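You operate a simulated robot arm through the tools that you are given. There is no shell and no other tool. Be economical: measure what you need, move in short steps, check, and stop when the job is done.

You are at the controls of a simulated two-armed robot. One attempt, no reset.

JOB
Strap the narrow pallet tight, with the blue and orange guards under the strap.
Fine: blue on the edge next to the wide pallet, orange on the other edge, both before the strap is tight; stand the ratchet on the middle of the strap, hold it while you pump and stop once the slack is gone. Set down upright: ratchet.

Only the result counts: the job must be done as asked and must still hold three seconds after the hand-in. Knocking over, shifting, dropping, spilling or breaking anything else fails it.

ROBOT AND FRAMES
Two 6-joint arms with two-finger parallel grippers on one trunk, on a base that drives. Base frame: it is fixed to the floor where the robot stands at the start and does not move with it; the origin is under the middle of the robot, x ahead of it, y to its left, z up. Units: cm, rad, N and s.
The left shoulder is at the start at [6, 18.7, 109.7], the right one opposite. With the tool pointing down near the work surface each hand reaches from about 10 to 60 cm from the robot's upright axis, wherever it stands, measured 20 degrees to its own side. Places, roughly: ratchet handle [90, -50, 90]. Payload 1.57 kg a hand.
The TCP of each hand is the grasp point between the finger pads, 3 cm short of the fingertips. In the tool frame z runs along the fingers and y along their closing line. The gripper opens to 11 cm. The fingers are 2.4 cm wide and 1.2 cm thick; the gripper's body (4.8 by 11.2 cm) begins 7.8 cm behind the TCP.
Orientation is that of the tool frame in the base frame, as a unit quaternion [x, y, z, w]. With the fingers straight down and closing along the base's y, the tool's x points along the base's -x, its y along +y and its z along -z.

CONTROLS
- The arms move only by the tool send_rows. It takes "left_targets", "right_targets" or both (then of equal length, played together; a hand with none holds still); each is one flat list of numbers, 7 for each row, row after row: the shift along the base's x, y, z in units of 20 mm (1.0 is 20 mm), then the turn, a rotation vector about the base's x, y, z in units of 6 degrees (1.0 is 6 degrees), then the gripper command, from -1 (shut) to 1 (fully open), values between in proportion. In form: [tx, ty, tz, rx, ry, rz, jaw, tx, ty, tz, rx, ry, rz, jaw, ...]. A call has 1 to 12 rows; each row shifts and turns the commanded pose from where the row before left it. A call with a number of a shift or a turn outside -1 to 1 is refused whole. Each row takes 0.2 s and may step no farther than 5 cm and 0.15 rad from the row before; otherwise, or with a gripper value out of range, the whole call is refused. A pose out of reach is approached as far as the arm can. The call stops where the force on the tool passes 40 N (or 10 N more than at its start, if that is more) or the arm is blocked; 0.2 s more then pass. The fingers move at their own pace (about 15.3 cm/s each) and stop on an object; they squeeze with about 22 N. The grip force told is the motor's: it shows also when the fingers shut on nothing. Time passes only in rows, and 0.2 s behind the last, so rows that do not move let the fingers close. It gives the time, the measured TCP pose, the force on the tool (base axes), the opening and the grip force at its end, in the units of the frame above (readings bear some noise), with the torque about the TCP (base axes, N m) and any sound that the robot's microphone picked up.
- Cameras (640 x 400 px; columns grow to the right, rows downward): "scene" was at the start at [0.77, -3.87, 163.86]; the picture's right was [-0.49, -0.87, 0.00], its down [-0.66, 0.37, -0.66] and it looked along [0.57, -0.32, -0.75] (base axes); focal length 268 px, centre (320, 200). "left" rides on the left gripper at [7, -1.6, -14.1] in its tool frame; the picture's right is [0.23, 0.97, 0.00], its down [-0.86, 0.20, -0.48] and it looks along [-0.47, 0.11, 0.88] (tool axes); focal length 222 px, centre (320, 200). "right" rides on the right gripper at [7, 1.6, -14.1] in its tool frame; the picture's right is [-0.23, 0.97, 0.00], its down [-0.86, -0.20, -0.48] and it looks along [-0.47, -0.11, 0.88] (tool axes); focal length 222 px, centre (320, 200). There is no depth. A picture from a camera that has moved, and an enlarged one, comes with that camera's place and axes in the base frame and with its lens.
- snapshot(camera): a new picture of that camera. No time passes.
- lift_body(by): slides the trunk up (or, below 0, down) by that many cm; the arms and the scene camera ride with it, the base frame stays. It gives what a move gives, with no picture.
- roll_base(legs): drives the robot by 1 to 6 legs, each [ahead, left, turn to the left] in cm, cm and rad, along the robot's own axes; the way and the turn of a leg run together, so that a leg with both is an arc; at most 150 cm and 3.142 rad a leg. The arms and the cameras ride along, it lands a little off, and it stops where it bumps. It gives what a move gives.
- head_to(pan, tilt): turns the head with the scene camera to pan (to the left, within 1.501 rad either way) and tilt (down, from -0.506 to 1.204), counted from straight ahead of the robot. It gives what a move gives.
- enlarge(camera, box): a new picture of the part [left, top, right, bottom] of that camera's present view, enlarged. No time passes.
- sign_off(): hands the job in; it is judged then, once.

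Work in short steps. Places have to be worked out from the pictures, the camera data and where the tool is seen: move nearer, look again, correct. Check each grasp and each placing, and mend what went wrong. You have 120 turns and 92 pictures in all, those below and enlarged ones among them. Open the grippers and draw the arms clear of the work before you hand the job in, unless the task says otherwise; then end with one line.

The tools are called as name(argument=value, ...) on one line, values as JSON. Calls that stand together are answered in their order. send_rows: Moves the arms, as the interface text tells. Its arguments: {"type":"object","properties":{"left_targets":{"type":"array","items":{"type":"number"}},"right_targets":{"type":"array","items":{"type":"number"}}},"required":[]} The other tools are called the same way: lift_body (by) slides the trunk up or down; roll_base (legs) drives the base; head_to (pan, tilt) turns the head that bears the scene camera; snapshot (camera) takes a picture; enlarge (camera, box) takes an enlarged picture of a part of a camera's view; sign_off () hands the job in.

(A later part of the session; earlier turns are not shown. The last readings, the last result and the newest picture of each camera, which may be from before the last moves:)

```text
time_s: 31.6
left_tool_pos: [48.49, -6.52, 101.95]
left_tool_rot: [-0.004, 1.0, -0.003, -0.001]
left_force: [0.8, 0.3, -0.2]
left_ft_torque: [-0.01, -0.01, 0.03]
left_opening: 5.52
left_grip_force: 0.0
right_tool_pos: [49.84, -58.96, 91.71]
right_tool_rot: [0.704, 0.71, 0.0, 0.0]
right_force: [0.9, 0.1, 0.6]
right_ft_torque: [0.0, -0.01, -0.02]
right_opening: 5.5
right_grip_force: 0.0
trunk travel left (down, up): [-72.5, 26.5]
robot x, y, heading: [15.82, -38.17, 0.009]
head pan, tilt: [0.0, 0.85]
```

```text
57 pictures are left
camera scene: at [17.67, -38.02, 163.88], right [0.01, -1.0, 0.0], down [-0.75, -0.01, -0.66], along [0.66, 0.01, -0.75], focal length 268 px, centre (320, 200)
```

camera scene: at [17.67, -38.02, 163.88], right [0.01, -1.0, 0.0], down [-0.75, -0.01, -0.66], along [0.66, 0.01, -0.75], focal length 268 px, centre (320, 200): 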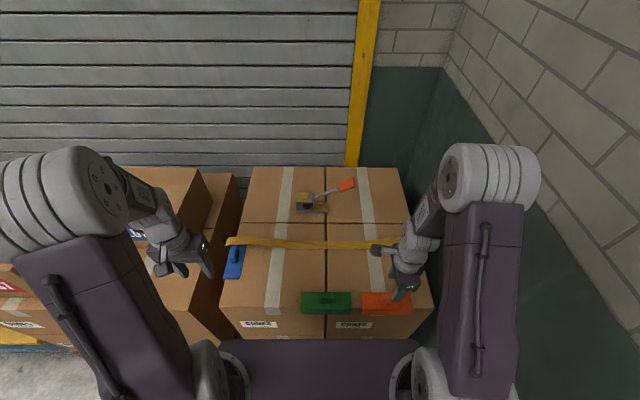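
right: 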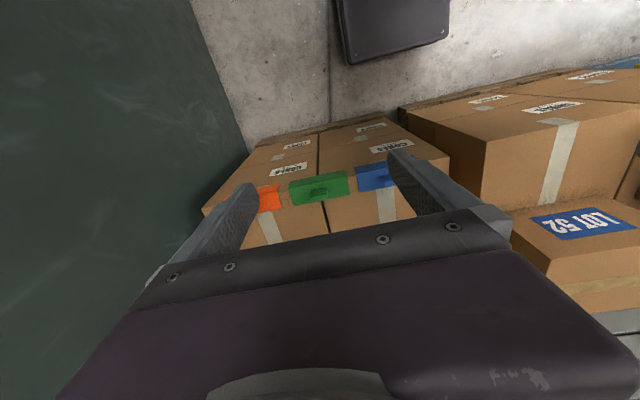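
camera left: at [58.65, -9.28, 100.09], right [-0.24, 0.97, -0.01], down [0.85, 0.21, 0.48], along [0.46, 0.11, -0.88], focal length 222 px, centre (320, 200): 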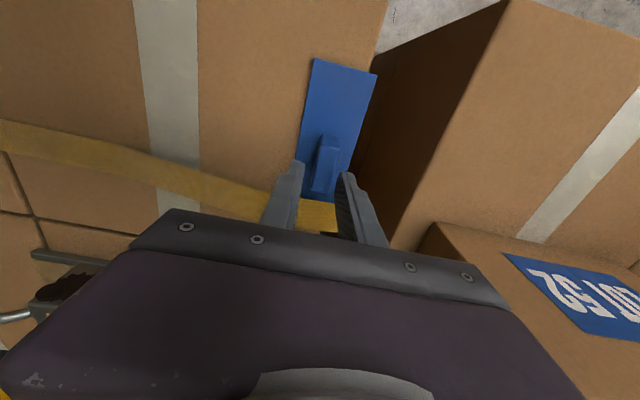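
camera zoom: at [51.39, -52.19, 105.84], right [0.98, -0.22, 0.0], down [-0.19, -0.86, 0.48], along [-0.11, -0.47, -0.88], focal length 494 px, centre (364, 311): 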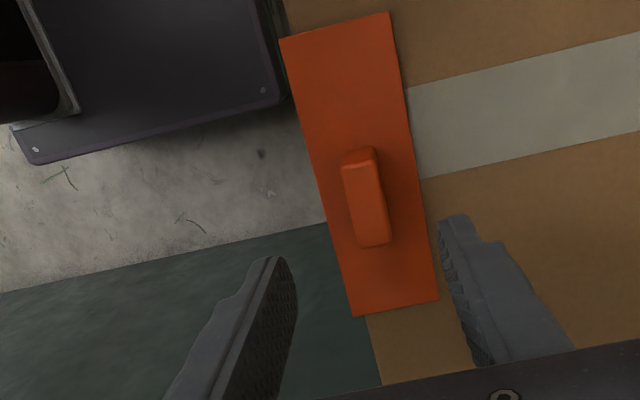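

Orange fin at ≈[49.8,-59.5]. I correct y and descend to z≈81.7, then close.

send_rows(right_targets=[0, -0.25, -1, 0, 0, 0, 0, 0, 0, -1, 0, 0, 0, 0, 0, 0, -1, 0, 0, 0, 0, 0, 0, -1, 0, 0, 0, 0, 0, 0, -0.5, 0, 0, 0, 0, 0, 0, -0.45, 0, 0, 0, 0, 0, 0, 0, 0, 0, 0, 0])

enlarge(camera="right", box=[200, 60, 400, 240])

```text
time_s: 33.1
left_tool_pos: [48.56, -6.59, 102.19]
left_tool_rot: [-0.004, 1.0, -0.003, -0.001]
left_force: [0.0, -0.1, -0.5]
left_ft_torque: [-0.02, 0.02, -0.02]
left_opening: 5.5
left_grip_force: 0.1
right_tool_pos: [49.88, -59.49, 81.62]
right_tool_rot: [0.704, 0.71, 0.0, 0.0]
right_force: [-0.1, -0.6, 0.0]
right_ft_torque: [-0.01, 0.01, 0.01]
right_opening: 5.51
right_grip_force: 0.0
trunk travel left (down, up): [-72.5, 26.5]
robot x, y, heading: [15.67, -38.05, 0.011]
head pan, tilt: [0.0, 0.85]
```

```text
2.22 times, centred on (300, 150) of right
camera zoom: at [51.38, -52.68, 95.88], right [0.98, -0.22, 0.0], down [-0.19, -0.86, 0.48], along [-0.1, -0.47, -0.88], focal length 494 px, centre (364, 311)
```

zoom: 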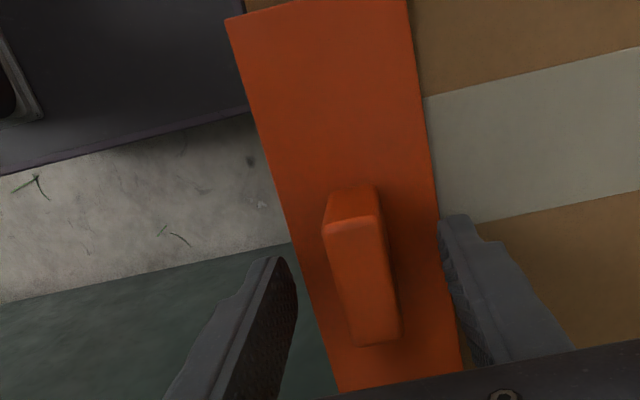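

Centred. Close, then lift 6 cm.

send_rows(right_targets=[0, 0, 0, 0, 0, 0, -0.4, 0, 0, 0, 0, 0, 0, -1, 0, 0, 0, 0, 0, 0, -1, 0, 0, 0, 0, 0, 0, -1, 0, 0, 1, 0, 0, 0, -1, 0, 0, 1, 0, 0, 0, -1, 0, 0, 1, 0, 0, 0, -1])

snapshot(camera="right")

```text
time_s: 34.8
left_tool_pos: [48.69, -6.64, 102.0]
left_tool_rot: [-0.005, 1.0, -0.004, 0.0]
left_force: [0.8, -1.1, 0.9]
left_ft_torque: [0.02, 0.01, -0.01]
left_opening: 5.47
left_grip_force: 0.1
right_tool_pos: [49.87, -59.59, 87.76]
right_tool_rot: [0.704, 0.71, 0.0, 0.0]
right_force: [-0.1, 0.5, -0.9]
right_ft_torque: [0.0, -0.01, 0.01]
right_opening: 1.72
right_grip_force: 22.1
trunk travel left (down, up): [-72.5, 26.5]
robot x, y, heading: [16.01, -37.99, 0.01]
head pan, tilt: [0.0, 0.85]
```

```text
55 pictures are left
camera right: at [51.34, -52.71, 101.91], right [0.98, -0.22, 0.0], down [-0.19, -0.86, 0.48], along [-0.1, -0.47, -0.88], focal length 222 px, centre (320, 200)
```

right: 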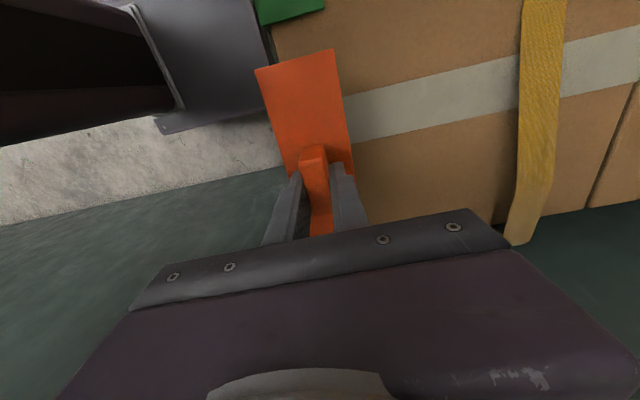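

Orange held. I turn it +90° while carrying it to just outside the right edge, short of the strap.

send_rows(right_targets=[0.21, -0.3, 0, 0, 0, 1, -1, 0.21, -0.3, 0, 0, 0, 1, -1, 0.21, -0.3, 0, 0, 0, 1, -1, 0.21, -0.6, 0, 0, 0, 1, -1, 0.21, -0.6, 0, 0, 0, 1, -1, 0.21, -0.6, 0, 0, 0, 1, -1, 0.21, -0.6, 0, 0, 0, 1, -1, 0.21, -0.6, 0, 0, 0, 1, -1, 0.21, -0.6, 0, 0, 0, 1, -1, 0.21, -0.6, 0, 0, 0, 1, -1, 0.21, -0.6, 0, 0, 0, 1, -1, 0.21, -0.6, 0, 0, 0, 1, -1])

send_rows(right_targets=[0, -0.1, 0, 0, 0, 1, -1, 0, -0.1, 0, 0, 0, 1, -1, 0, -0.1, 0, 0, 0, 1, -1, 0, 0, 0, 0, 0, 0, -1])

snapshot(camera="right")

enlarge(camera="scene", box=[350, 200, 478, 280])

```text
time_s: 37.4
left_tool_pos: [48.44, -6.56, 101.99]
left_tool_rot: [-0.004, 1.0, -0.002, -0.001]
left_force: [0.1, 0.7, 1.2]
left_ft_torque: [0.01, 0.02, 0.0]
left_opening: 5.51
left_grip_force: 0.2
right_tool_pos: [54.85, -72.33, 87.61]
right_tool_rot: [0.152, 0.988, -0.001, -0.001]
right_force: [-0.2, 0.4, 0.2]
right_ft_torque: [-0.01, -0.02, -0.01]
right_opening: 1.77
right_grip_force: 22.6
trunk travel left (down, up): [-72.5, 26.5]
robot x, y, heading: [15.97, -38.48, 0.007]
head pan, tilt: [0.0, 0.85]
```

```text
time_s: 38.4
left_tool_pos: [48.62, -6.56, 102.12]
left_tool_rot: [-0.004, 1.0, -0.004, -0.001]
left_force: [-0.2, 0.3, 0.8]
left_ft_torque: [-0.02, 0.01, -0.03]
left_opening: 5.49
left_grip_force: 0.1
right_tool_pos: [54.9, -72.97, 87.81]
right_tool_rot: [-0.005, 1.0, 0.0, 0.0]
right_force: [0.0, 0.7, -0.8]
right_ft_torque: [0.0, 0.01, 0.0]
right_opening: 1.75
right_grip_force: 22.0
trunk travel left (down, up): [-72.5, 26.5]
robot x, y, heading: [16.14, -38.1, 0.008]
head pan, tilt: [0.0, 0.85]
```

```text
54 pictures are left
camera right: at [47.78, -71.47, 101.84], right [0.22, 0.98, 0.0], down [0.86, -0.19, 0.48], along [0.47, -0.1, -0.88], focal length 222 px, centre (320, 200)
```

right: 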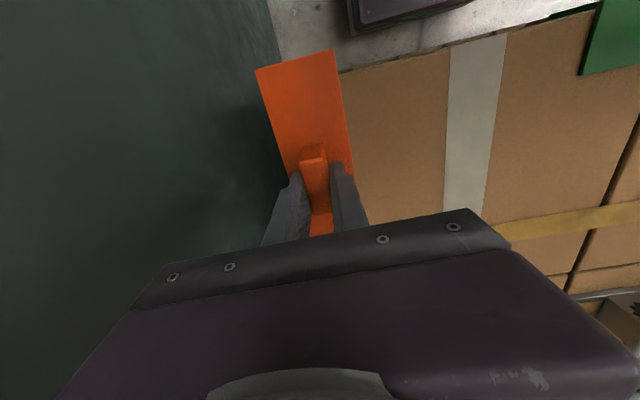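

```text
5.00 times, centred on (414, 240) of scene
camera zoom: at [17.69, -38.04, 163.88], right [0.01, -1.0, 0.0], down [-0.75, -0.01, -0.66], along [0.66, 0.01, -0.75], focal length 1338 px, centre (-150, 0)
```

zoom: 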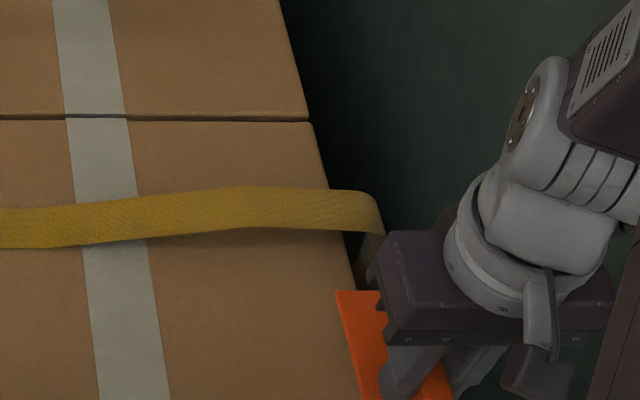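

Margin outside the edge (≈-74.1) is about 1.5 cm. I lower to z≈82.7.

send_rows(right_targets=[0, 0, -0.5, 0, 0, 0, -1, 0, 0, -0.5, 0, 0, 0, -1, 0, 0, -0.5, 0, 0, 0, -1, 0, 0, -0.5, 0, 0, 0, -1, 0, 0, -0.5, 0, 0, 0, -1, 0, 0, 0, 0, 0, 0, -1])

```text
time_s: 39.8
left_tool_pos: [48.5, -6.53, 102.11]
left_tool_rot: [-0.005, 1.0, -0.004, -0.001]
left_force: [0.2, -0.3, -0.8]
left_ft_torque: [-0.03, -0.03, -0.04]
left_opening: 5.49
left_grip_force: 0.1
right_tool_pos: [54.82, -72.87, 82.68]
right_tool_rot: [-0.004, 1.0, 0.0, 0.0]
right_force: [0.0, 0.3, -0.6]
right_ft_torque: [0.01, 0.04, 0.03]
right_opening: 1.75
right_grip_force: 21.8
trunk travel left (down, up): [-72.5, 26.5]
robot x, y, heading: [16.12, -37.97, 0.005]
head pan, tilt: [0.0, 0.85]
```

Clear. I slide 8 cm ahead under the strap and look.

send_rows(right_targets=[0.8, 0, 0, 0, 0, 0, -1, 0.8, 0, 0, 0, 0, 0, -1, 0.8, 0, 0, 0, 0, 0, -1, 0.8, 0, 0, 0, 0, 0, -1, 0.8, 0, 0, 0, 0, 0, -1, 0, 0, 0, 0, 0, 0, -1])

enlarge(camera="scene", box=[350, 200, 478, 280])

snapshot(camera="right")

```text
time_s: 41.1
left_tool_pos: [48.6, -6.6, 102.06]
left_tool_rot: [-0.005, 1.0, -0.004, 0.0]
left_force: [0.6, -0.9, 0.0]
left_ft_torque: [0.0, 0.0, 0.03]
left_opening: 5.51
left_grip_force: 0.1
right_tool_pos: [62.81, -72.74, 82.83]
right_tool_rot: [-0.005, 1.0, 0.0, -0.001]
right_force: [0.6, 0.3, -1.0]
right_ft_torque: [0.0, -0.02, 0.01]
right_opening: 1.77
right_grip_force: 22.3
trunk travel left (down, up): [-72.5, 26.5]
robot x, y, heading: [16.07, -38.4, 0.006]
head pan, tilt: [0.0, 0.85]
```

```text
5.00 times, centred on (414, 240) of scene
camera zoom: at [17.66, -38.04, 163.88], right [0.01, -1.0, 0.0], down [-0.75, -0.01, -0.66], along [0.66, 0.01, -0.75], focal length 1338 px, centre (-150, 0)
```

zoom: 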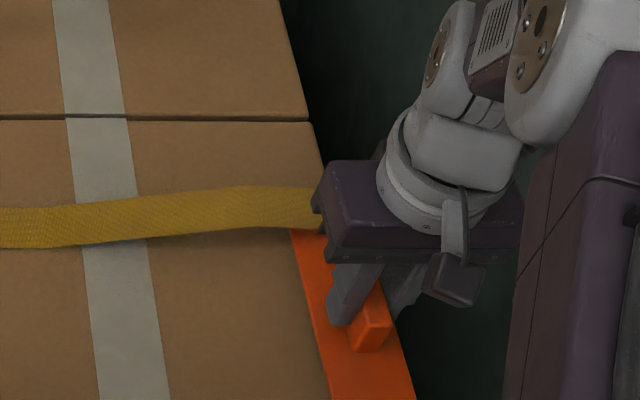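

```text
51 pictures are left
camera right: at [55.78, -71.29, 96.92], right [0.22, 0.98, 0.0], down [0.86, -0.19, 0.48], along [0.47, -0.1, -0.88], focal length 222 px, centre (320, 200)
```

right: 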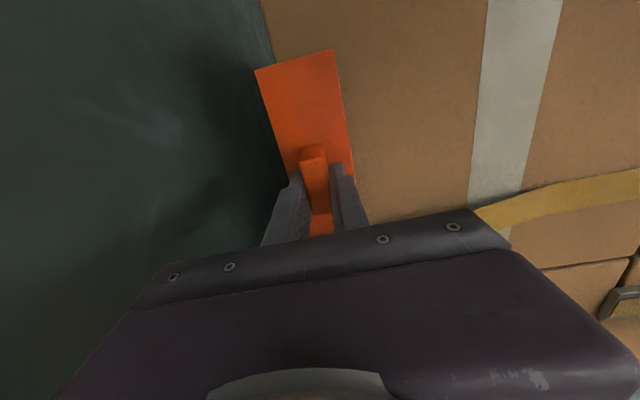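

Same picture as on the blue side. I advance 3.4 cm, lower, then push inward gently.

send_rows(right_targets=[0.4, 0, 0, 0, 0, 0, -1, 0.4, 0, 0, 0, 0, 0, -1, 0.4, 0, 0, 0, 0, 0, -1, 0.4, 0, 0, 0, 0, 0, -1, 0, 0, 0, 0, 0, 0, -1, 0, 0, -0.35, 0, 0, 0, -1, 0, 0.2, 0, 0, 0, 0, -1, 0, 0.2, 0, 0, 0, 0, -1, 0, 0, 0, 0, 0, 0, -1])

enlarge(camera="scene", box=[350, 200, 478, 280])

```text
time_s: 43.1
left_tool_pos: [48.62, -6.61, 102.07]
left_tool_rot: [-0.004, 1.0, -0.003, -0.001]
left_force: [-0.7, -1.0, -0.1]
left_ft_torque: [0.01, 0.0, 0.02]
left_opening: 5.49
left_grip_force: 0.1
right_tool_pos: [66.08, -72.08, 82.09]
right_tool_rot: [-0.005, 1.0, 0.001, -0.001]
right_force: [0.3, -2.3, -0.4]
right_ft_torque: [-0.09, -0.03, -0.09]
right_opening: 1.76
right_grip_force: 21.9
trunk travel left (down, up): [-72.5, 26.5]
robot x, y, heading: [15.96, -37.82, 0.011]
head pan, tilt: [0.0, 0.85]
```

```text
5.00 times, centred on (414, 240) of scene
camera zoom: at [17.69, -38.08, 163.88], right [0.01, -1.0, 0.0], down [-0.75, -0.01, -0.66], along [0.66, 0.01, -0.75], focal length 1338 px, centre (-150, 0)
```

zoom: 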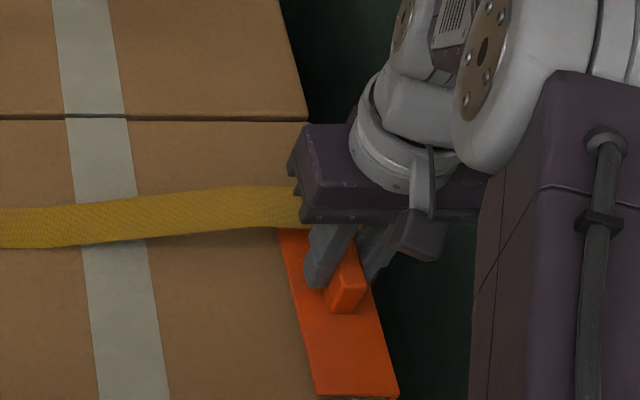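

Side contact just reached (−2.3 N). I lower to seat and release.

send_rows(right_targets=[0, 0.08, 0, 0, 0, 0, -1, 0, 0, -0.15, 0, 0, 0, -1, 0, 0, -0.15, 0, 0, 0, -1, 0, 0, -0.1, 0, 0, 0, -1, 0, 0, 0, 0, 0, 0, -1])

send_rows(right_targets=[0, 0, 0, 0, 0, 0, -0.5, 0, 0, 0, 0, 0, 0, -0.5, 0, 0, 0.5, 0, 0, 0, -0.5, 0, 0, 0.8, 0, 0, 0, -0.5, -0.3, 0, 1, 0, 0, 0, -0.5, -0.5, 0, 1, 0, 0, 0, -0.5, -1, 0, 1, 0, 0, 0, -0.5, -1, 0, 1, 0, 0, 0, -0.5, -1, 0, 1, 0, 0, 0, -0.5, -1, 0, 1, 0, 0, 0, -0.5])

enlarge(camera="scene", box=[210, 150, 450, 300])

snapshot(camera="right")

```text
time_s: 44.4
left_tool_pos: [48.35, -6.63, 102.14]
left_tool_rot: [-0.005, 1.0, -0.003, 0.0]
left_force: [0.2, 0.0, 0.9]
left_ft_torque: [-0.01, 0.0, 0.0]
left_opening: 5.5
left_grip_force: 0.0
right_tool_pos: [66.02, -71.98, 81.47]
right_tool_rot: [-0.004, 1.0, -0.001, 0.001]
right_force: [3.7, -10.9, 16.2]
right_ft_torque: [-0.15, -0.01, -0.23]
right_opening: 1.76
right_grip_force: 21.8
trunk travel left (down, up): [-72.5, 26.5]
robot x, y, heading: [15.86, -37.98, 0.01]
head pan, tilt: [0.0, 0.85]
```

```text
time_s: 46.5
left_tool_pos: [48.54, -6.52, 102.04]
left_tool_rot: [-0.005, 1.0, -0.004, -0.001]
left_force: [0.1, 0.8, 0.1]
left_ft_torque: [0.0, -0.01, -0.03]
left_opening: 5.5
left_grip_force: 0.1
right_tool_pos: [56.27, -71.84, 95.91]
right_tool_rot: [-0.004, 1.0, 0.0, 0.002]
right_force: [-0.1, 0.5, 0.1]
right_ft_torque: [0.0, 0.01, -0.01]
right_opening: 2.74
right_grip_force: 0.1
trunk travel left (down, up): [-72.5, 26.5]
robot x, y, heading: [16.02, -38.07, 0.007]
head pan, tilt: [0.0, 0.85]
```

```text
2.67 times, centred on (330, 225) of scene
camera zoom: at [17.53, -37.99, 163.88], right [0.01, -1.0, 0.0], down [-0.75, -0.01, -0.66], along [0.66, 0.01, -0.75], focal length 714 px, centre (293, 133)
```

zoom: 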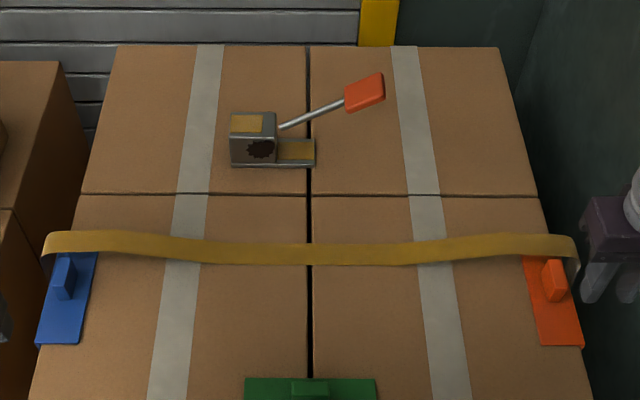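

```text
48 pictures are left
camera right: at [49.29, -70.43, 110.1], right [0.22, 0.98, 0.0], down [0.86, -0.19, 0.48], along [0.47, -0.1, -0.88], focal length 222 px, centre (320, 200)
```

right: 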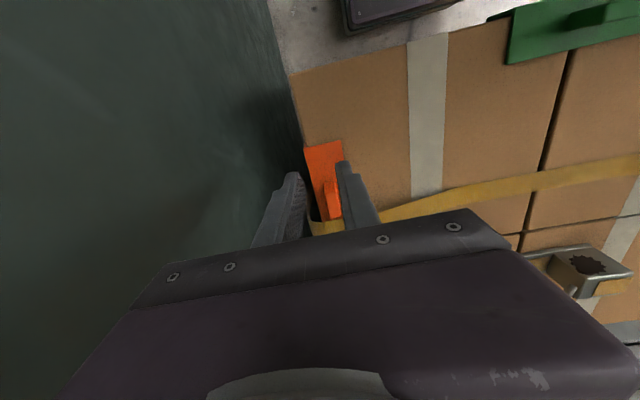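

Both guards are set with the strap above them. Next the ratchet (≈x 86–91, y −28…−41). I bring the left hand forward with a forward pitch to inspect it closely.

send_rows(left_targets=[0.7, -0.95, 0.2, 0, 0, 0, 0, 0.7, -0.95, 0.2, 0, 0, 0, 0, 0.7, -0.95, 0.2, 0, 0, 0, 0, 0.7, -0.95, 0.2, 0, -1, 0, 0, 0.7, -0.95, 0, 0, -1, 0, 0, 0.7, -0.95, 0, 0, -1, 0, 0, 0.7, -0.95, 0, 0, -1, 0, 0, 0.7, -0.95, 0, 0, -1, 0, 0, 0.7, -0.95, 0, 0, -1, 0, 0, 0.7, -0.95, 0, 0, -1, 0, 0, 0.7, -0.95, 0, 0, 0, 0, 0, 0.7, -0.95, 0, 0, 0, 0, 0])

snapshot(camera="left")

enlarge(camera="right", box=[480, 200, 640, 300])

```text
time_s: 49.1
left_tool_pos: [64.77, -28.73, 103.56]
left_tool_rot: [0.0, 0.944, -0.011, 0.331]
left_force: [0.5, -0.6, 0.1]
left_ft_torque: [0.02, 0.03, 0.0]
left_opening: 5.48
left_grip_force: 0.1
left hand out of reach, approached as far as the arm can: row 8
right_tool_pos: [56.46, -72.0, 95.87]
right_tool_rot: [-0.005, 1.0, 0.001, 0.0]
right_force: [0.5, -0.4, 1.0]
right_ft_torque: [0.05, 0.01, -0.02]
right_opening: 2.71
right_grip_force: 0.1
trunk travel left (down, up): [-72.5, 26.5]
robot x, y, heading: [15.89, -37.96, 0.008]
head pan, tilt: [0.0, 0.85]
```

```text
47 pictures are left
camera left: at [50.53, -30.12, 110.19], right [-0.17, 0.97, -0.16], down [0.37, 0.22, 0.9], along [0.91, 0.09, -0.4], focal length 222 px, centre (320, 200)
```

left: 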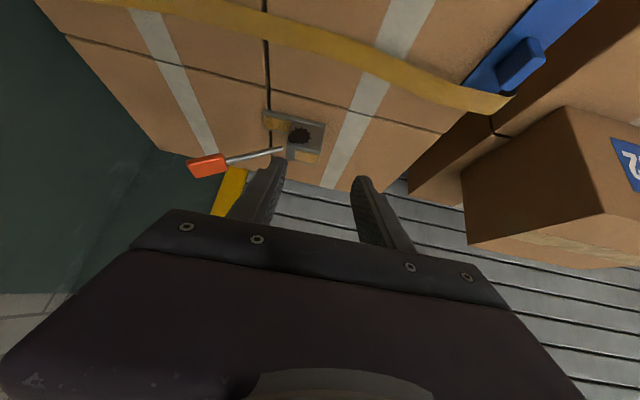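

```text
4.00 times, centred on (560, 250) of right
camera zoom: at [49.46, -70.53, 110.0], right [0.22, 0.98, 0.0], down [0.86, -0.19, 0.48], along [0.47, -0.1, -0.88], focal length 888 px, centre (-640, 0)
```

zoom: 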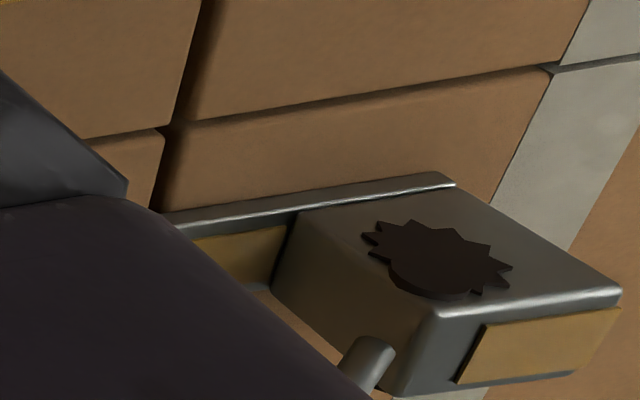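

I enlarge the left view on the ratchet.

enlarge(camera="left", box=[170, 90, 362, 210])

```text
3.33 times, centred on (266, 150) of left
camera zoom: at [50.53, -30.12, 110.19], right [-0.17, 0.97, -0.16], down [0.37, 0.22, 0.9], along [0.91, 0.09, -0.4], focal length 740 px, centre (500, 367)
```

zoom: 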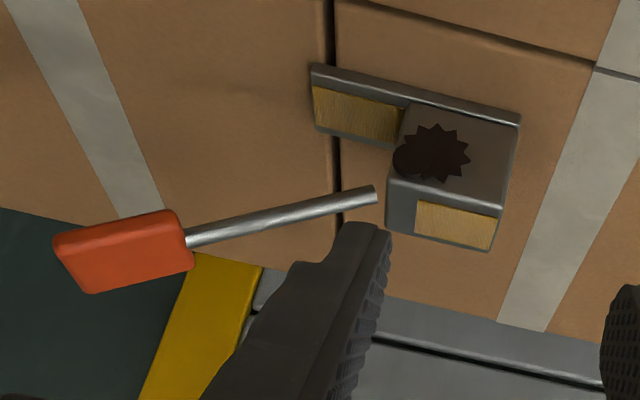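

Ratchet geometry: body y −28…−34.8, x 86–91, top z 85, handle rod starts at [88.5,−35.8,84.4] rising to −y. I'll pinch the body across y with a ~60° forward pitch, right finger under the rod. Going to a standoff first.

send_rows(left_targets=[0.5, -0.1, -0.9, 0, -1, 0, 0.7, 0.5, -0.1, -0.9, 0, -1, 0, 0.7, 0.5, -0.1, -0.9, 0, -1, 0, 0.7, 0.8, -0.15, -0.9, 0, 0, 0, 0.7, 0.8, -0.15, -0.9, 0, 0, 0, 0.7, 0.8, -0.15, -0.9, 0, 0, 0, 0.7, 0.8, -0.15, -0.9, 0, 0, 0, 0.7, 0.8, -0.15, -0.9, 0, 0, 0, 0.7, 0.8, -0.15, -0.9, 0, 0, 0, 0.7, 0, 0, 0, 0, 0, 0, 0.7])

snapshot(camera="left")

enlarge(camera="scene", box=[210, 150, 450, 300])

```text
time_s: 51.4
left_tool_pos: [77.18, -31.12, 87.22]
left_tool_rot: [0.002, 0.881, -0.011, 0.474]
left_force: [-0.3, -0.1, 0.4]
left_ft_torque: [0.04, -0.01, 0.03]
left_opening: 9.38
left_grip_force: 0.1
right_tool_pos: [56.5, -71.82, 95.94]
right_tool_rot: [-0.004, 1.0, 0.0, 0.0]
right_force: [-0.6, -0.6, -0.2]
right_ft_torque: [-0.01, 0.03, 0.01]
right_opening: 2.76
right_grip_force: 0.0
trunk travel left (down, up): [-72.5, 26.5]
robot x, y, heading: [15.8, -38.06, 0.01]
head pan, tilt: [0.0, 0.85]
```

```text
44 pictures are left
camera left: at [61.5, -32.45, 89.16], right [-0.11, 0.97, -0.21], down [0.07, 0.22, 0.97], along [0.99, 0.09, -0.1], focal length 222 px, centre (320, 200)
```

left: 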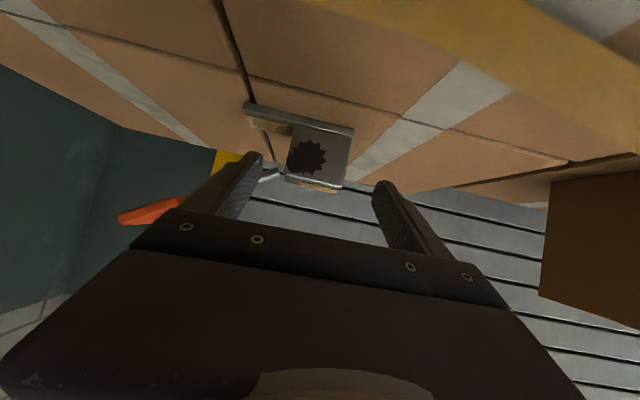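

```text
2.67 times, centred on (330, 225) of scene
camera zoom: at [17.64, -38.04, 163.88], right [0.01, -1.0, 0.0], down [-0.75, -0.01, -0.66], along [0.66, 0.01, -0.75], focal length 714 px, centre (293, 133)
```

zoom: 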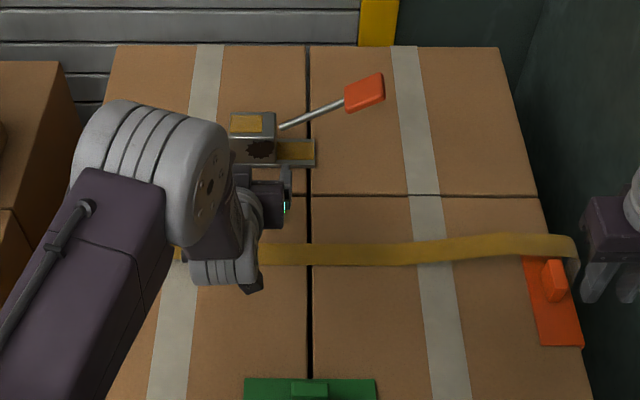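

Approach line looks right. I advance along the tool axis most of the way and recheck.

send_rows(left_targets=[0.8, -0.04, -0.42, 0, 0, 0, 0.7, 0.8, -0.04, -0.42, 0, 0, 0, 0.7, 0.8, -0.04, -0.42, 0, 0, 0, 0.7, 0.8, -0.04, -0.42, 0, 0, 0, 0.7, 0, 0, 0, 0, 0, 0, 0.7])

enlarge(camera="left", box=[200, 80, 440, 230])

enlarge(camera="scene", box=[270, 170, 366, 230])

```text
time_s: 52.5
left_tool_pos: [83.63, -31.23, 84.07]
left_tool_rot: [0.003, 0.88, -0.012, 0.475]
left_force: [-0.5, 0.0, 0.4]
left_ft_torque: [-0.02, 0.01, -0.04]
left_opening: 9.34
left_grip_force: 0.0
right_tool_pos: [56.45, -71.9, 95.96]
right_tool_rot: [-0.006, 1.0, 0.0, 0.0]
right_force: [0.2, 0.2, 0.3]
right_ft_torque: [-0.01, 0.01, 0.02]
right_opening: 2.77
right_grip_force: 0.0
trunk travel left (down, up): [-72.5, 26.5]
robot x, y, heading: [15.92, -38.27, 0.012]
head pan, tilt: [0.0, 0.85]
```

```text
2.67 times, centred on (320, 155) of left
camera zoom: at [67.9, -32.65, 85.83], right [-0.11, 0.97, -0.21], down [0.07, 0.22, 0.97], along [0.99, 0.09, -0.1], focal length 592 px, centre (320, 320)
```

zoom: 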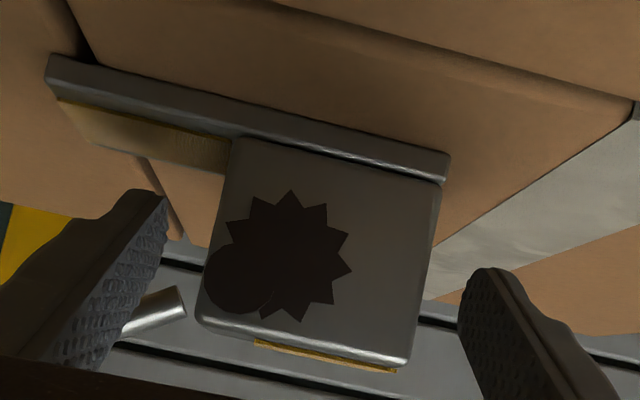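

```text
6.67 times, centred on (318, 200) of scene
camera zoom: at [17.64, -38.05, 163.88], right [0.01, -1.0, 0.0], down [-0.75, -0.01, -0.66], along [0.66, 0.01, -0.75], focal length 1785 px, centre (333, 200)
```

zoom: 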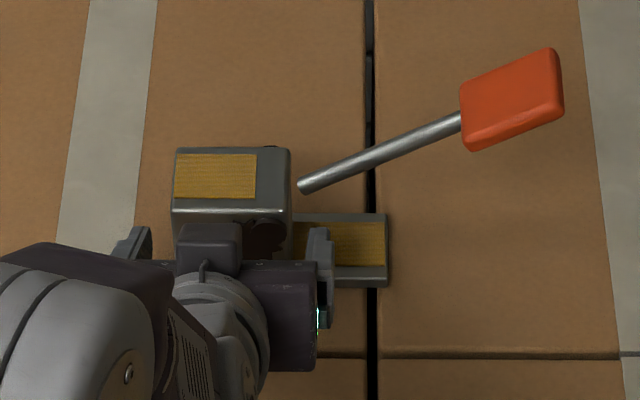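

Both fingers straddle the body, right one below the rod. I advance the last 2.7 cm and close.

send_rows(left_targets=[0.7, -0.05, -0.42, 0, 0, 0, 0.7, 0.65, -0.05, -0.4, 0, 0, 0, 0.7, 0, 0, 0, 0, 0, 0, 0.3, 0, 0, 0, 0, 0, 0, 0, 0, 0, 0, 0, 0, 0, -0.5, 0, 0, 0, 0, 0, 0, -1, 0, 0, 0, 0, 0, 0, -1])

enlarge(camera="left", box=[200, 80, 440, 230])

enlarge(camera="scene", box=[270, 170, 366, 230])

```text
time_s: 54.1
left_tool_pos: [86.22, -31.41, 82.24]
left_tool_rot: [0.0, 0.88, -0.01, 0.475]
left_force: [1.5, 2.1, 1.9]
left_ft_torque: [0.37, -0.09, 0.02]
left_opening: 6.99
left_grip_force: 21.9
right_tool_pos: [56.58, -72.01, 95.84]
right_tool_rot: [-0.005, 1.0, 0.0, 0.0]
right_force: [0.2, 0.6, 0.3]
right_ft_torque: [0.02, 0.01, 0.03]
right_opening: 2.75
right_grip_force: 0.0
trunk travel left (down, up): [-72.5, 26.5]
robot x, y, heading: [15.95, -38.15, 0.013]
head pan, tilt: [0.0, 0.85]
```

```text
2.67 times, centred on (320, 155) of left
camera zoom: at [70.59, -32.78, 84.23], right [-0.11, 0.97, -0.21], down [0.07, 0.22, 0.97], along [0.99, 0.09, -0.1], focal length 592 px, centre (320, 320)
```

zoom: 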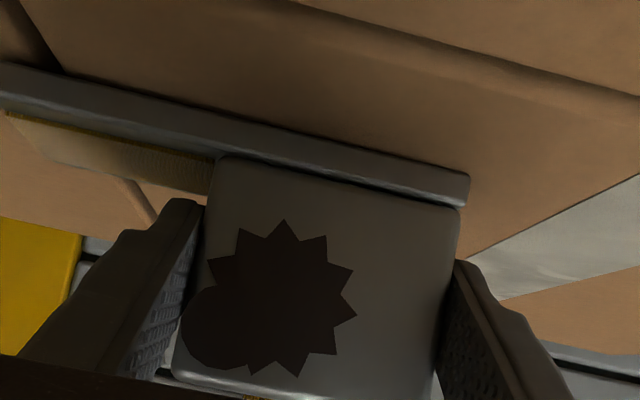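

```text
6.67 times, centred on (318, 200) of scene
camera zoom: at [17.68, -38.01, 163.88], right [0.01, -1.0, 0.0], down [-0.75, -0.01, -0.66], along [0.66, 0.01, -0.75], focal length 1785 px, centre (333, 200)
```

zoom: 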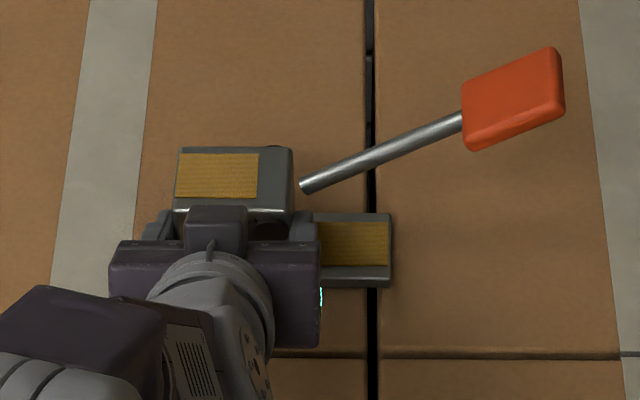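

Gripped at 7.0 cm, 22 N. I lift 4 cm gently and check it comes along level.

send_rows(left_targets=[0, 0, 0.3, 0, 0, 0, -1, 0, 0, 0.4, 0, 0, 0, -1, 0, 0, 0.6, 0, 0, 0, -1, 0, 0, 0.7, 0, 0, 0, -1, 0, 0, 0, 0, 0, 0, -1])

enlarge(camera="scene", box=[270, 170, 366, 230])

enlarge(camera="left", box=[200, 80, 440, 230])

```text
time_s: 55.4
left_tool_pos: [86.35, -31.5, 86.26]
left_tool_rot: [0.002, 0.881, -0.012, 0.473]
left_force: [-0.6, 0.5, -4.4]
left_ft_torque: [0.07, 0.1, -0.02]
left_opening: 7.02
left_grip_force: 21.9
right_tool_pos: [56.64, -72.01, 95.8]
right_tool_rot: [-0.004, 1.0, -0.001, 0.0]
right_force: [0.5, 1.2, -0.5]
right_ft_torque: [0.02, 0.0, 0.01]
right_opening: 2.76
right_grip_force: 0.0
trunk travel left (down, up): [-72.5, 26.5]
robot x, y, heading: [15.65, -37.63, 0.007]
head pan, tilt: [0.0, 0.85]
```

```text
6.67 times, centred on (318, 200) of scene
camera zoom: at [17.79, -38.03, 163.88], right [0.01, -1.0, 0.0], down [-0.75, -0.01, -0.66], along [0.66, 0.01, -0.75], focal length 1785 px, centre (333, 200)
```

zoom: 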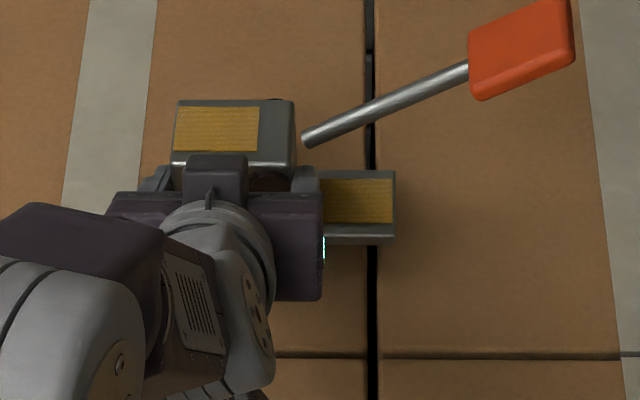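

```text
2.67 times, centred on (320, 155) of left
camera zoom: at [70.68, -32.95, 88.21], right [-0.11, 0.97, -0.21], down [0.07, 0.22, 0.97], along [0.99, 0.09, -0.1], focal length 592 px, centre (320, 320)
```

zoom: 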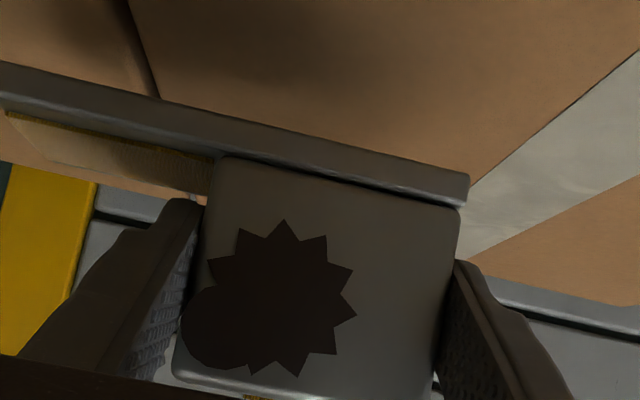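

Ratchet is held level (~0.45 kg). I bring it back over the strap middle (ratchet centre → [70.2,−39.6]).

send_rows(left_targets=[-0.92, -0.25, 0, 0, 0, 0, -1, -0.92, -0.25, 0, 0, 0, 0, -1, -0.92, -0.25, 0, 0, 0, 0, -1, -0.92, -0.25, 0, 0, 0, 0, -1, -0.92, -0.25, 0, 0, 0, 0, -1, -0.92, -0.25, 0, 0, 0, 0, -1, -0.92, -0.25, 0, 0, 0, 0, -1, -0.92, -0.25, 0, 0, 0, 0, -1, -0.92, -0.25, 0, 0, 0, 0, -1, -0.92, -0.25, 0, 0, 0, 0, -1, 0, 0, 0, 0, 0, 0, -1])

enlarge(camera="scene", box=[210, 150, 450, 300])

snapshot(camera="left")

```text
time_s: 57.8
left_tool_pos: [69.05, -37.24, 86.38]
left_tool_rot: [0.001, 0.882, -0.01, 0.471]
left_force: [0.5, -0.4, -3.7]
left_ft_torque: [0.07, 0.12, 0.03]
left_opening: 7.0
left_grip_force: 21.9
left hand out of reach, approached as far as the arm can: row 10
right_tool_pos: [56.49, -71.85, 95.84]
right_tool_rot: [-0.004, 1.0, -0.001, 0.001]
right_force: [-0.1, -0.5, 0.8]
right_ft_torque: [-0.01, -0.01, 0.0]
right_opening: 2.78
right_grip_force: 0.0
trunk travel left (down, up): [-72.5, 26.5]
robot x, y, heading: [15.87, -38.21, 0.01]
head pan, tilt: [0.0, 0.85]
```

```text
2.67 times, centred on (330, 225) of scene
camera zoom: at [17.78, -38.01, 163.88], right [0.01, -1.0, 0.0], down [-0.75, -0.01, -0.66], along [0.66, 0.01, -0.75], focal length 714 px, centre (293, 133)
```

zoom: 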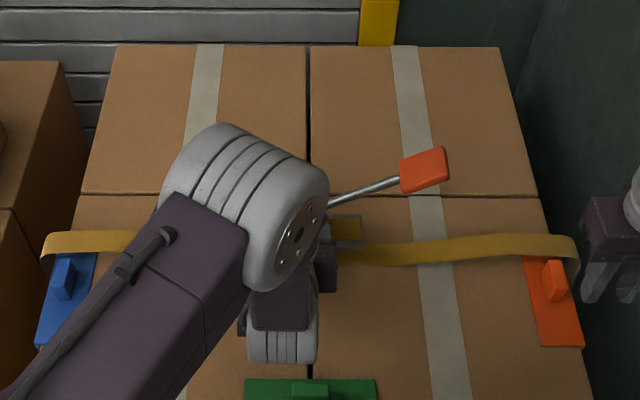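

```text
35 pictures are left
camera left: at [53.43, -38.6, 88.56], right [-0.11, 0.97, -0.21], down [0.08, 0.22, 0.97], along [0.99, 0.1, -0.1], focal length 222 px, centre (320, 200)
```

left: 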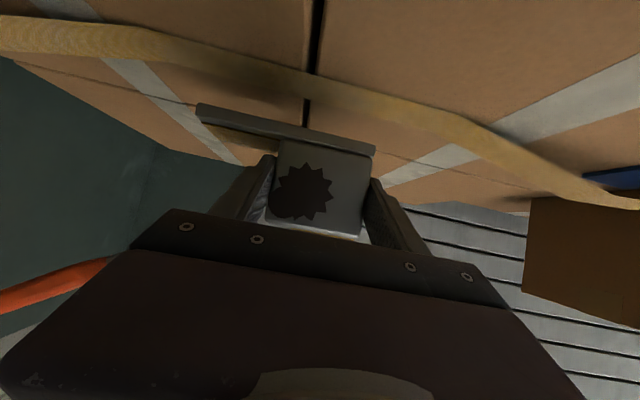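

The elbow is folded to its limit there. I back the base off 5 cm, then extend the arm to the target.

roll_base(legs=[[-5, 0, 0]])

send_rows(left_targets=[0, 0, 0, 0, 0, 0, -1])

```text
time_s: 58.7
left_tool_pos: [64.32, -37.2, 86.32]
left_tool_rot: [0.001, 0.882, -0.011, 0.471]
left_force: [0.2, -0.8, -4.0]
left_ft_torque: [0.1, 0.11, -0.02]
left_opening: 7.0
left_grip_force: 22.0
right_tool_pos: [51.75, -72.01, 95.73]
right_tool_rot: [-0.004, 1.0, 0.0, -0.002]
right_force: [-0.9, 0.6, -0.9]
right_ft_torque: [-0.03, 0.03, -0.03]
right_opening: 2.75
right_grip_force: 0.0
trunk travel left (down, up): [-72.5, 26.5]
robot x, y, heading: [10.56, -37.91, 0.009]
head pan, tilt: [0.0, 0.85]
```

```text
time_s: 59.1
left_tool_pos: [64.31, -37.28, 86.4]
left_tool_rot: [0.001, 0.882, -0.01, 0.47]
left_force: [1.0, 0.2, -4.4]
left_ft_torque: [0.1, 0.11, 0.02]
left_opening: 7.0
left_grip_force: 22.0
right_tool_pos: [51.71, -71.92, 95.83]
right_tool_rot: [-0.005, 1.0, 0.0, -0.001]
right_force: [0.6, -0.1, -0.7]
right_ft_torque: [-0.03, -0.01, 0.01]
right_opening: 2.76
right_grip_force: 0.1
trunk travel left (down, up): [-72.5, 26.5]
robot x, y, heading: [10.92, -38.18, 0.009]
head pan, tilt: [0.0, 0.85]
```

I extend to [67.9,−36.55].

send_rows(left_targets=[0.6, 0.12, 0, 0, 0, 0, -1, 0.6, 0.12, 0, 0, 0, 0, -1, 0.6, 0.11, 0, 0, 0, 0, -1, 0, 0, 0, 0, 0, 0, -1, 0, 0, 0, 0, 0, 0, -1])

enlarge(camera="left", box=[160, 60, 480, 260])

snapshot(camera="right")

```text
time_s: 60.3
left_tool_pos: [67.71, -36.46, 86.46]
left_tool_rot: [0.002, 0.882, -0.011, 0.47]
left_force: [0.4, -0.6, -2.5]
left_ft_torque: [0.11, 0.13, -0.01]
left_opening: 7.01
left_grip_force: 21.8
right_tool_pos: [51.62, -71.92, 95.92]
right_tool_rot: [-0.005, 1.0, 0.001, 0.0]
right_force: [0.4, -0.3, -0.4]
right_ft_torque: [0.0, -0.01, 0.0]
right_opening: 2.75
right_grip_force: 0.1
trunk travel left (down, up): [-72.5, 26.5]
robot x, y, heading: [10.88, -37.65, 0.011]
head pan, tilt: [0.0, 0.85]
```

```text
2.00 times, centred on (320, 160) of left
camera zoom: at [52.04, -37.89, 88.56], right [-0.12, 0.97, -0.21], down [0.08, 0.22, 0.97], along [0.99, 0.1, -0.1], focal length 444 px, centre (320, 280)
```

zoom: 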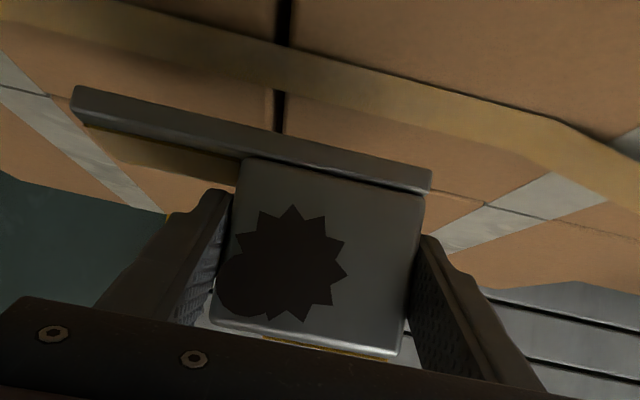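

```text
33 pictures are left
camera right: at [44.5, -70.52, 110.0], right [0.22, 0.98, 0.0], down [0.86, -0.19, 0.48], along [0.47, -0.1, -0.88], focal length 222 px, centre (320, 200)
```

right: 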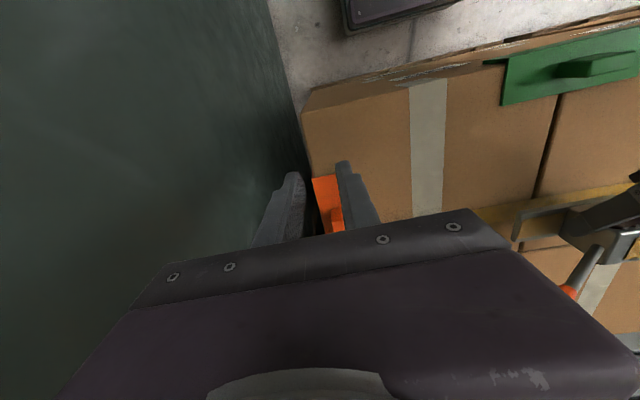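

Ratchet is centred on the seam and strap within a few mm. I lower it to just above the strap, then touch down gently.

send_rows(left_targets=[0.15, -0.05, -0.5, 0, 0, 0, -1, 0, 0, -0.5, 0, 0, 0, -1, 0, 0, -0.5, 0, 0, 0, -1, 0, 0, -0.3, 0, 0, 0, -1, 0, 0, -0.1, 0, 0, 0, -1, 0, 0, 0, 0, 0, 0, -1])

```text
time_s: 61.7
left_tool_pos: [68.06, -36.62, 82.86]
left_tool_rot: [0.001, 0.882, -0.01, 0.471]
left_force: [0.9, -0.4, -4.1]
left_ft_torque: [0.09, 0.11, -0.02]
left_opening: 7.0
left_grip_force: 21.7
right_tool_pos: [51.59, -71.96, 96.0]
right_tool_rot: [-0.004, 1.0, 0.0, 0.0]
right_force: [-0.6, 0.0, 0.0]
right_ft_torque: [0.01, 0.01, 0.01]
right_opening: 2.73
right_grip_force: 0.1
trunk travel left (down, up): [-72.5, 26.5]
robot x, y, heading: [10.77, -38.25, 0.008]
head pan, tilt: [0.0, 0.85]
```

Still hanging (−4 N). I lower in 2 mm steps.

send_rows(left_targets=[0, 0, -0.1, 0, 0, 0, -1, 0, 0, -0.1, 0, 0, 0, -1, 0, 0, 0, 0, 0, 0, -1])

send_rows(left_targets=[0, 0, -0.08, 0, 0, 0, -1, 0, 0, 0, 0, 0, 0, -1])

```text
time_s: 62.5
left_tool_pos: [68.01, -36.64, 82.38]
left_tool_rot: [0.0, 0.882, -0.01, 0.472]
left_force: [-0.1, 0.2, -2.8]
left_ft_torque: [0.15, -0.03, -0.06]
left_opening: 6.99
left_grip_force: 22.4
right_tool_pos: [51.53, -72.02, 95.92]
right_tool_rot: [-0.004, 1.0, -0.001, 0.0]
right_force: [0.1, -0.1, 0.1]
right_ft_torque: [0.01, 0.01, 0.0]
right_opening: 2.75
right_grip_force: 0.2
trunk travel left (down, up): [-72.5, 26.5]
robot x, y, heading: [10.83, -38.3, 0.01]
head pan, tilt: [0.0, 0.85]
```

```text
time_s: 63.1
left_tool_pos: [67.97, -36.68, 82.3]
left_tool_rot: [0.002, 0.881, -0.012, 0.473]
left_force: [-0.3, -0.4, 5.9]
left_ft_torque: [0.43, -0.47, -0.01]
left_opening: 6.98
left_grip_force: 22.0
right_tool_pos: [51.41, -71.89, 95.82]
right_tool_rot: [-0.004, 1.0, -0.001, 0.0]
right_force: [0.0, 0.2, 0.2]
right_ft_torque: [0.04, 0.02, -0.02]
right_opening: 2.74
right_grip_force: 0.1
trunk travel left (down, up): [-72.5, 26.5]
robot x, y, heading: [11.05, -38.24, 0.009]
head pan, tilt: [0.0, 0.85]
```

Ratchet stands on the strap, lightly pressed (≈6 N). Holding it with the left, I bring the right hand above the handle grip (≈[70.8,−53.5,91]) with jaws closing along x.

send_rows(right_targets=[0.8, 0.77, 0.3, 0, 0, -1, 0, 0.8, 0.77, 0.3, 0, 0, -1, 0, 0.8, 0.77, 0.3, 0, 0, -1, 0, 0.8, 0.77, 0.2, 0, 0, -1, 0, 0.8, 0.77, 0.2, 0, 0, -1, 0, 0.8, 0.77, 0.2, 0, 0, -1, 0, 0.8, 0.77, 0.2, 0, 0, -1, 0, 0.8, 0.77, 0.2, 0, 0, -1, 0, 0.8, 0.77, 0.2, 0, 0, -1, 0, 0.8, 0.77, 0.2, 0, 0, -1, 0, 0.8, 0.77, 0.2, 0, 0, -1, 0, 0.8, 0.77, 0.2, 0, 0, -1, 0])

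send_rows(right_targets=[0, 0, 0, 0, 0, -1, 0, 0, 0, 0, 0, 0, -1, 0, 0, 0, 0, 0, 0, -1, 0, 0, 0, 0, 0, 0, 0, 0])

snapshot(camera="right")

enlarge(camera="scene", box=[250, 130, 442, 250])

```text
time_s: 65.7
left_tool_pos: [67.79, -36.73, 82.17]
left_tool_rot: [0.001, 0.881, -0.01, 0.472]
left_force: [3.6, -2.3, 10.8]
left_ft_torque: [0.48, -0.36, -0.23]
left_opening: 6.99
left_grip_force: 22.4
right_tool_pos: [70.58, -53.57, 101.45]
right_tool_rot: [0.585, 0.811, -0.001, 0.0]
right_force: [-0.2, -0.2, 0.3]
right_ft_torque: [0.02, -0.01, 0.02]
right_opening: 5.5
right_grip_force: 0.2
trunk travel left (down, up): [-72.5, 26.5]
robot x, y, heading: [10.45, -37.74, 0.008]
head pan, tilt: [0.0, 0.85]
```

```text
time_s: 66.7
left_tool_pos: [67.9, -36.73, 82.26]
left_tool_rot: [0.001, 0.882, -0.011, 0.472]
left_force: [0.6, -2.2, 8.5]
left_ft_torque: [0.38, -0.14, -0.09]
left_opening: 6.99
left_grip_force: 21.2
right_tool_pos: [70.67, -53.58, 101.46]
right_tool_rot: [0.704, 0.71, 0.0, 0.001]
right_force: [-1.6, -0.4, 0.4]
right_ft_torque: [-0.04, 0.0, -0.03]
right_opening: 5.51
right_grip_force: 0.1
trunk travel left (down, up): [-72.5, 26.5]
robot x, y, heading: [10.95, -37.85, 0.009]
head pan, tilt: [0.0, 0.85]
```

```text
32 pictures are left
camera right: at [72.14, -46.72, 115.5], right [0.98, -0.22, 0.0], down [-0.19, -0.86, 0.48], along [-0.1, -0.47, -0.88], focal length 222 px, centre (320, 200)
```

right: 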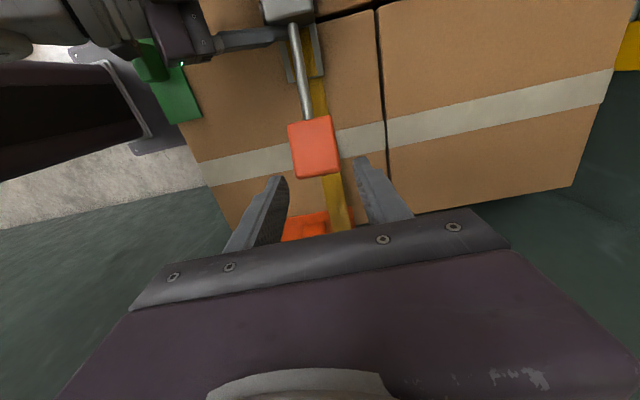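

```text
3.33 times, centred on (346, 190) of scene
camera zoom: at [12.55, -38.16, 163.88], right [0.01, -1.0, 0.0], down [-0.75, -0.01, -0.66], along [0.66, 0.01, -0.75], focal length 892 px, centre (233, 233)
```

zoom: 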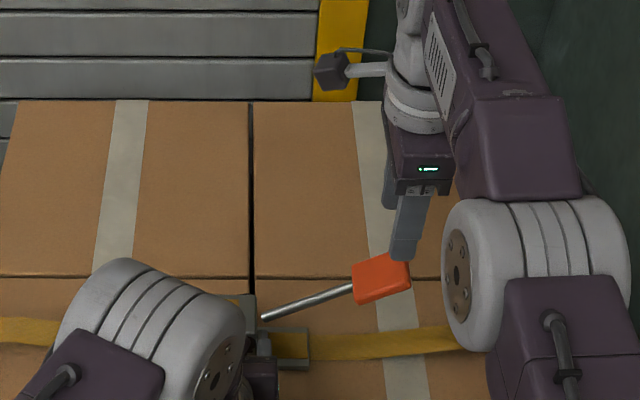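

Reachable; grip centre ≈[70.3,−53.4,91.4], about 4.5 cm wide in x. I tilt 18° toward −y side, open to 8 cm and descend onto it.

send_rows(right_targets=[0, 0, 0, 1, 0, 0, 0.45, 0, 0, 0, 1, 0, 0, 0.45, -0.1, -0.1, 0, 1, 0, 0, 0.45, -0.1, 0, -1, 0, 0, 0, 0.45, 0, 0, -1, 0, 0, 0, 0.45, 0, 0, -1, 0, 0, 0, 0.45, 0, 0, 0, 0, 0, 0, 0.45])

snapshot(camera="right")

```text
time_s: 68.3
left_tool_pos: [67.92, -36.58, 82.23]
left_tool_rot: [0.001, 0.881, -0.011, 0.472]
left_force: [-0.9, -1.4, 5.8]
left_ft_torque: [0.36, 0.03, -0.03]
left_opening: 6.98
left_grip_force: 22.2
right_tool_pos: [70.21, -53.79, 95.26]
right_tool_rot: [0.695, 0.702, 0.112, -0.111]
right_force: [-0.8, 0.3, 0.5]
right_ft_torque: [-0.05, 0.01, -0.01]
right_opening: 7.98
right_grip_force: 0.0
trunk travel left (down, up): [-72.5, 26.5]
robot x, y, heading: [11.03, -38.29, 0.006]
head pan, tilt: [0.0, 0.85]
```

```text
30 pictures are left
camera right: at [71.77, -51.62, 110.97], right [0.98, -0.21, -0.07], down [-0.19, -0.96, 0.19], along [-0.1, -0.17, -0.98], focal length 222 px, centre (320, 200)
```

right: 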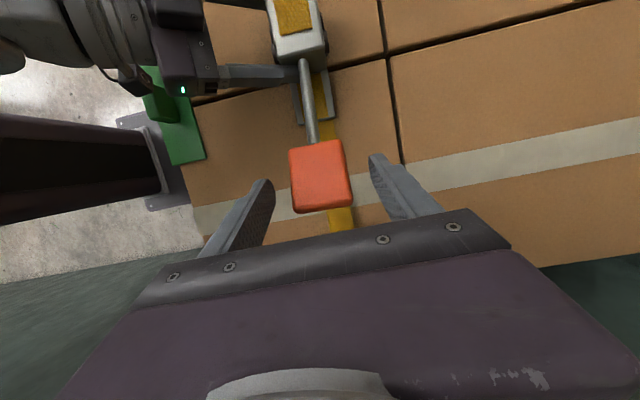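

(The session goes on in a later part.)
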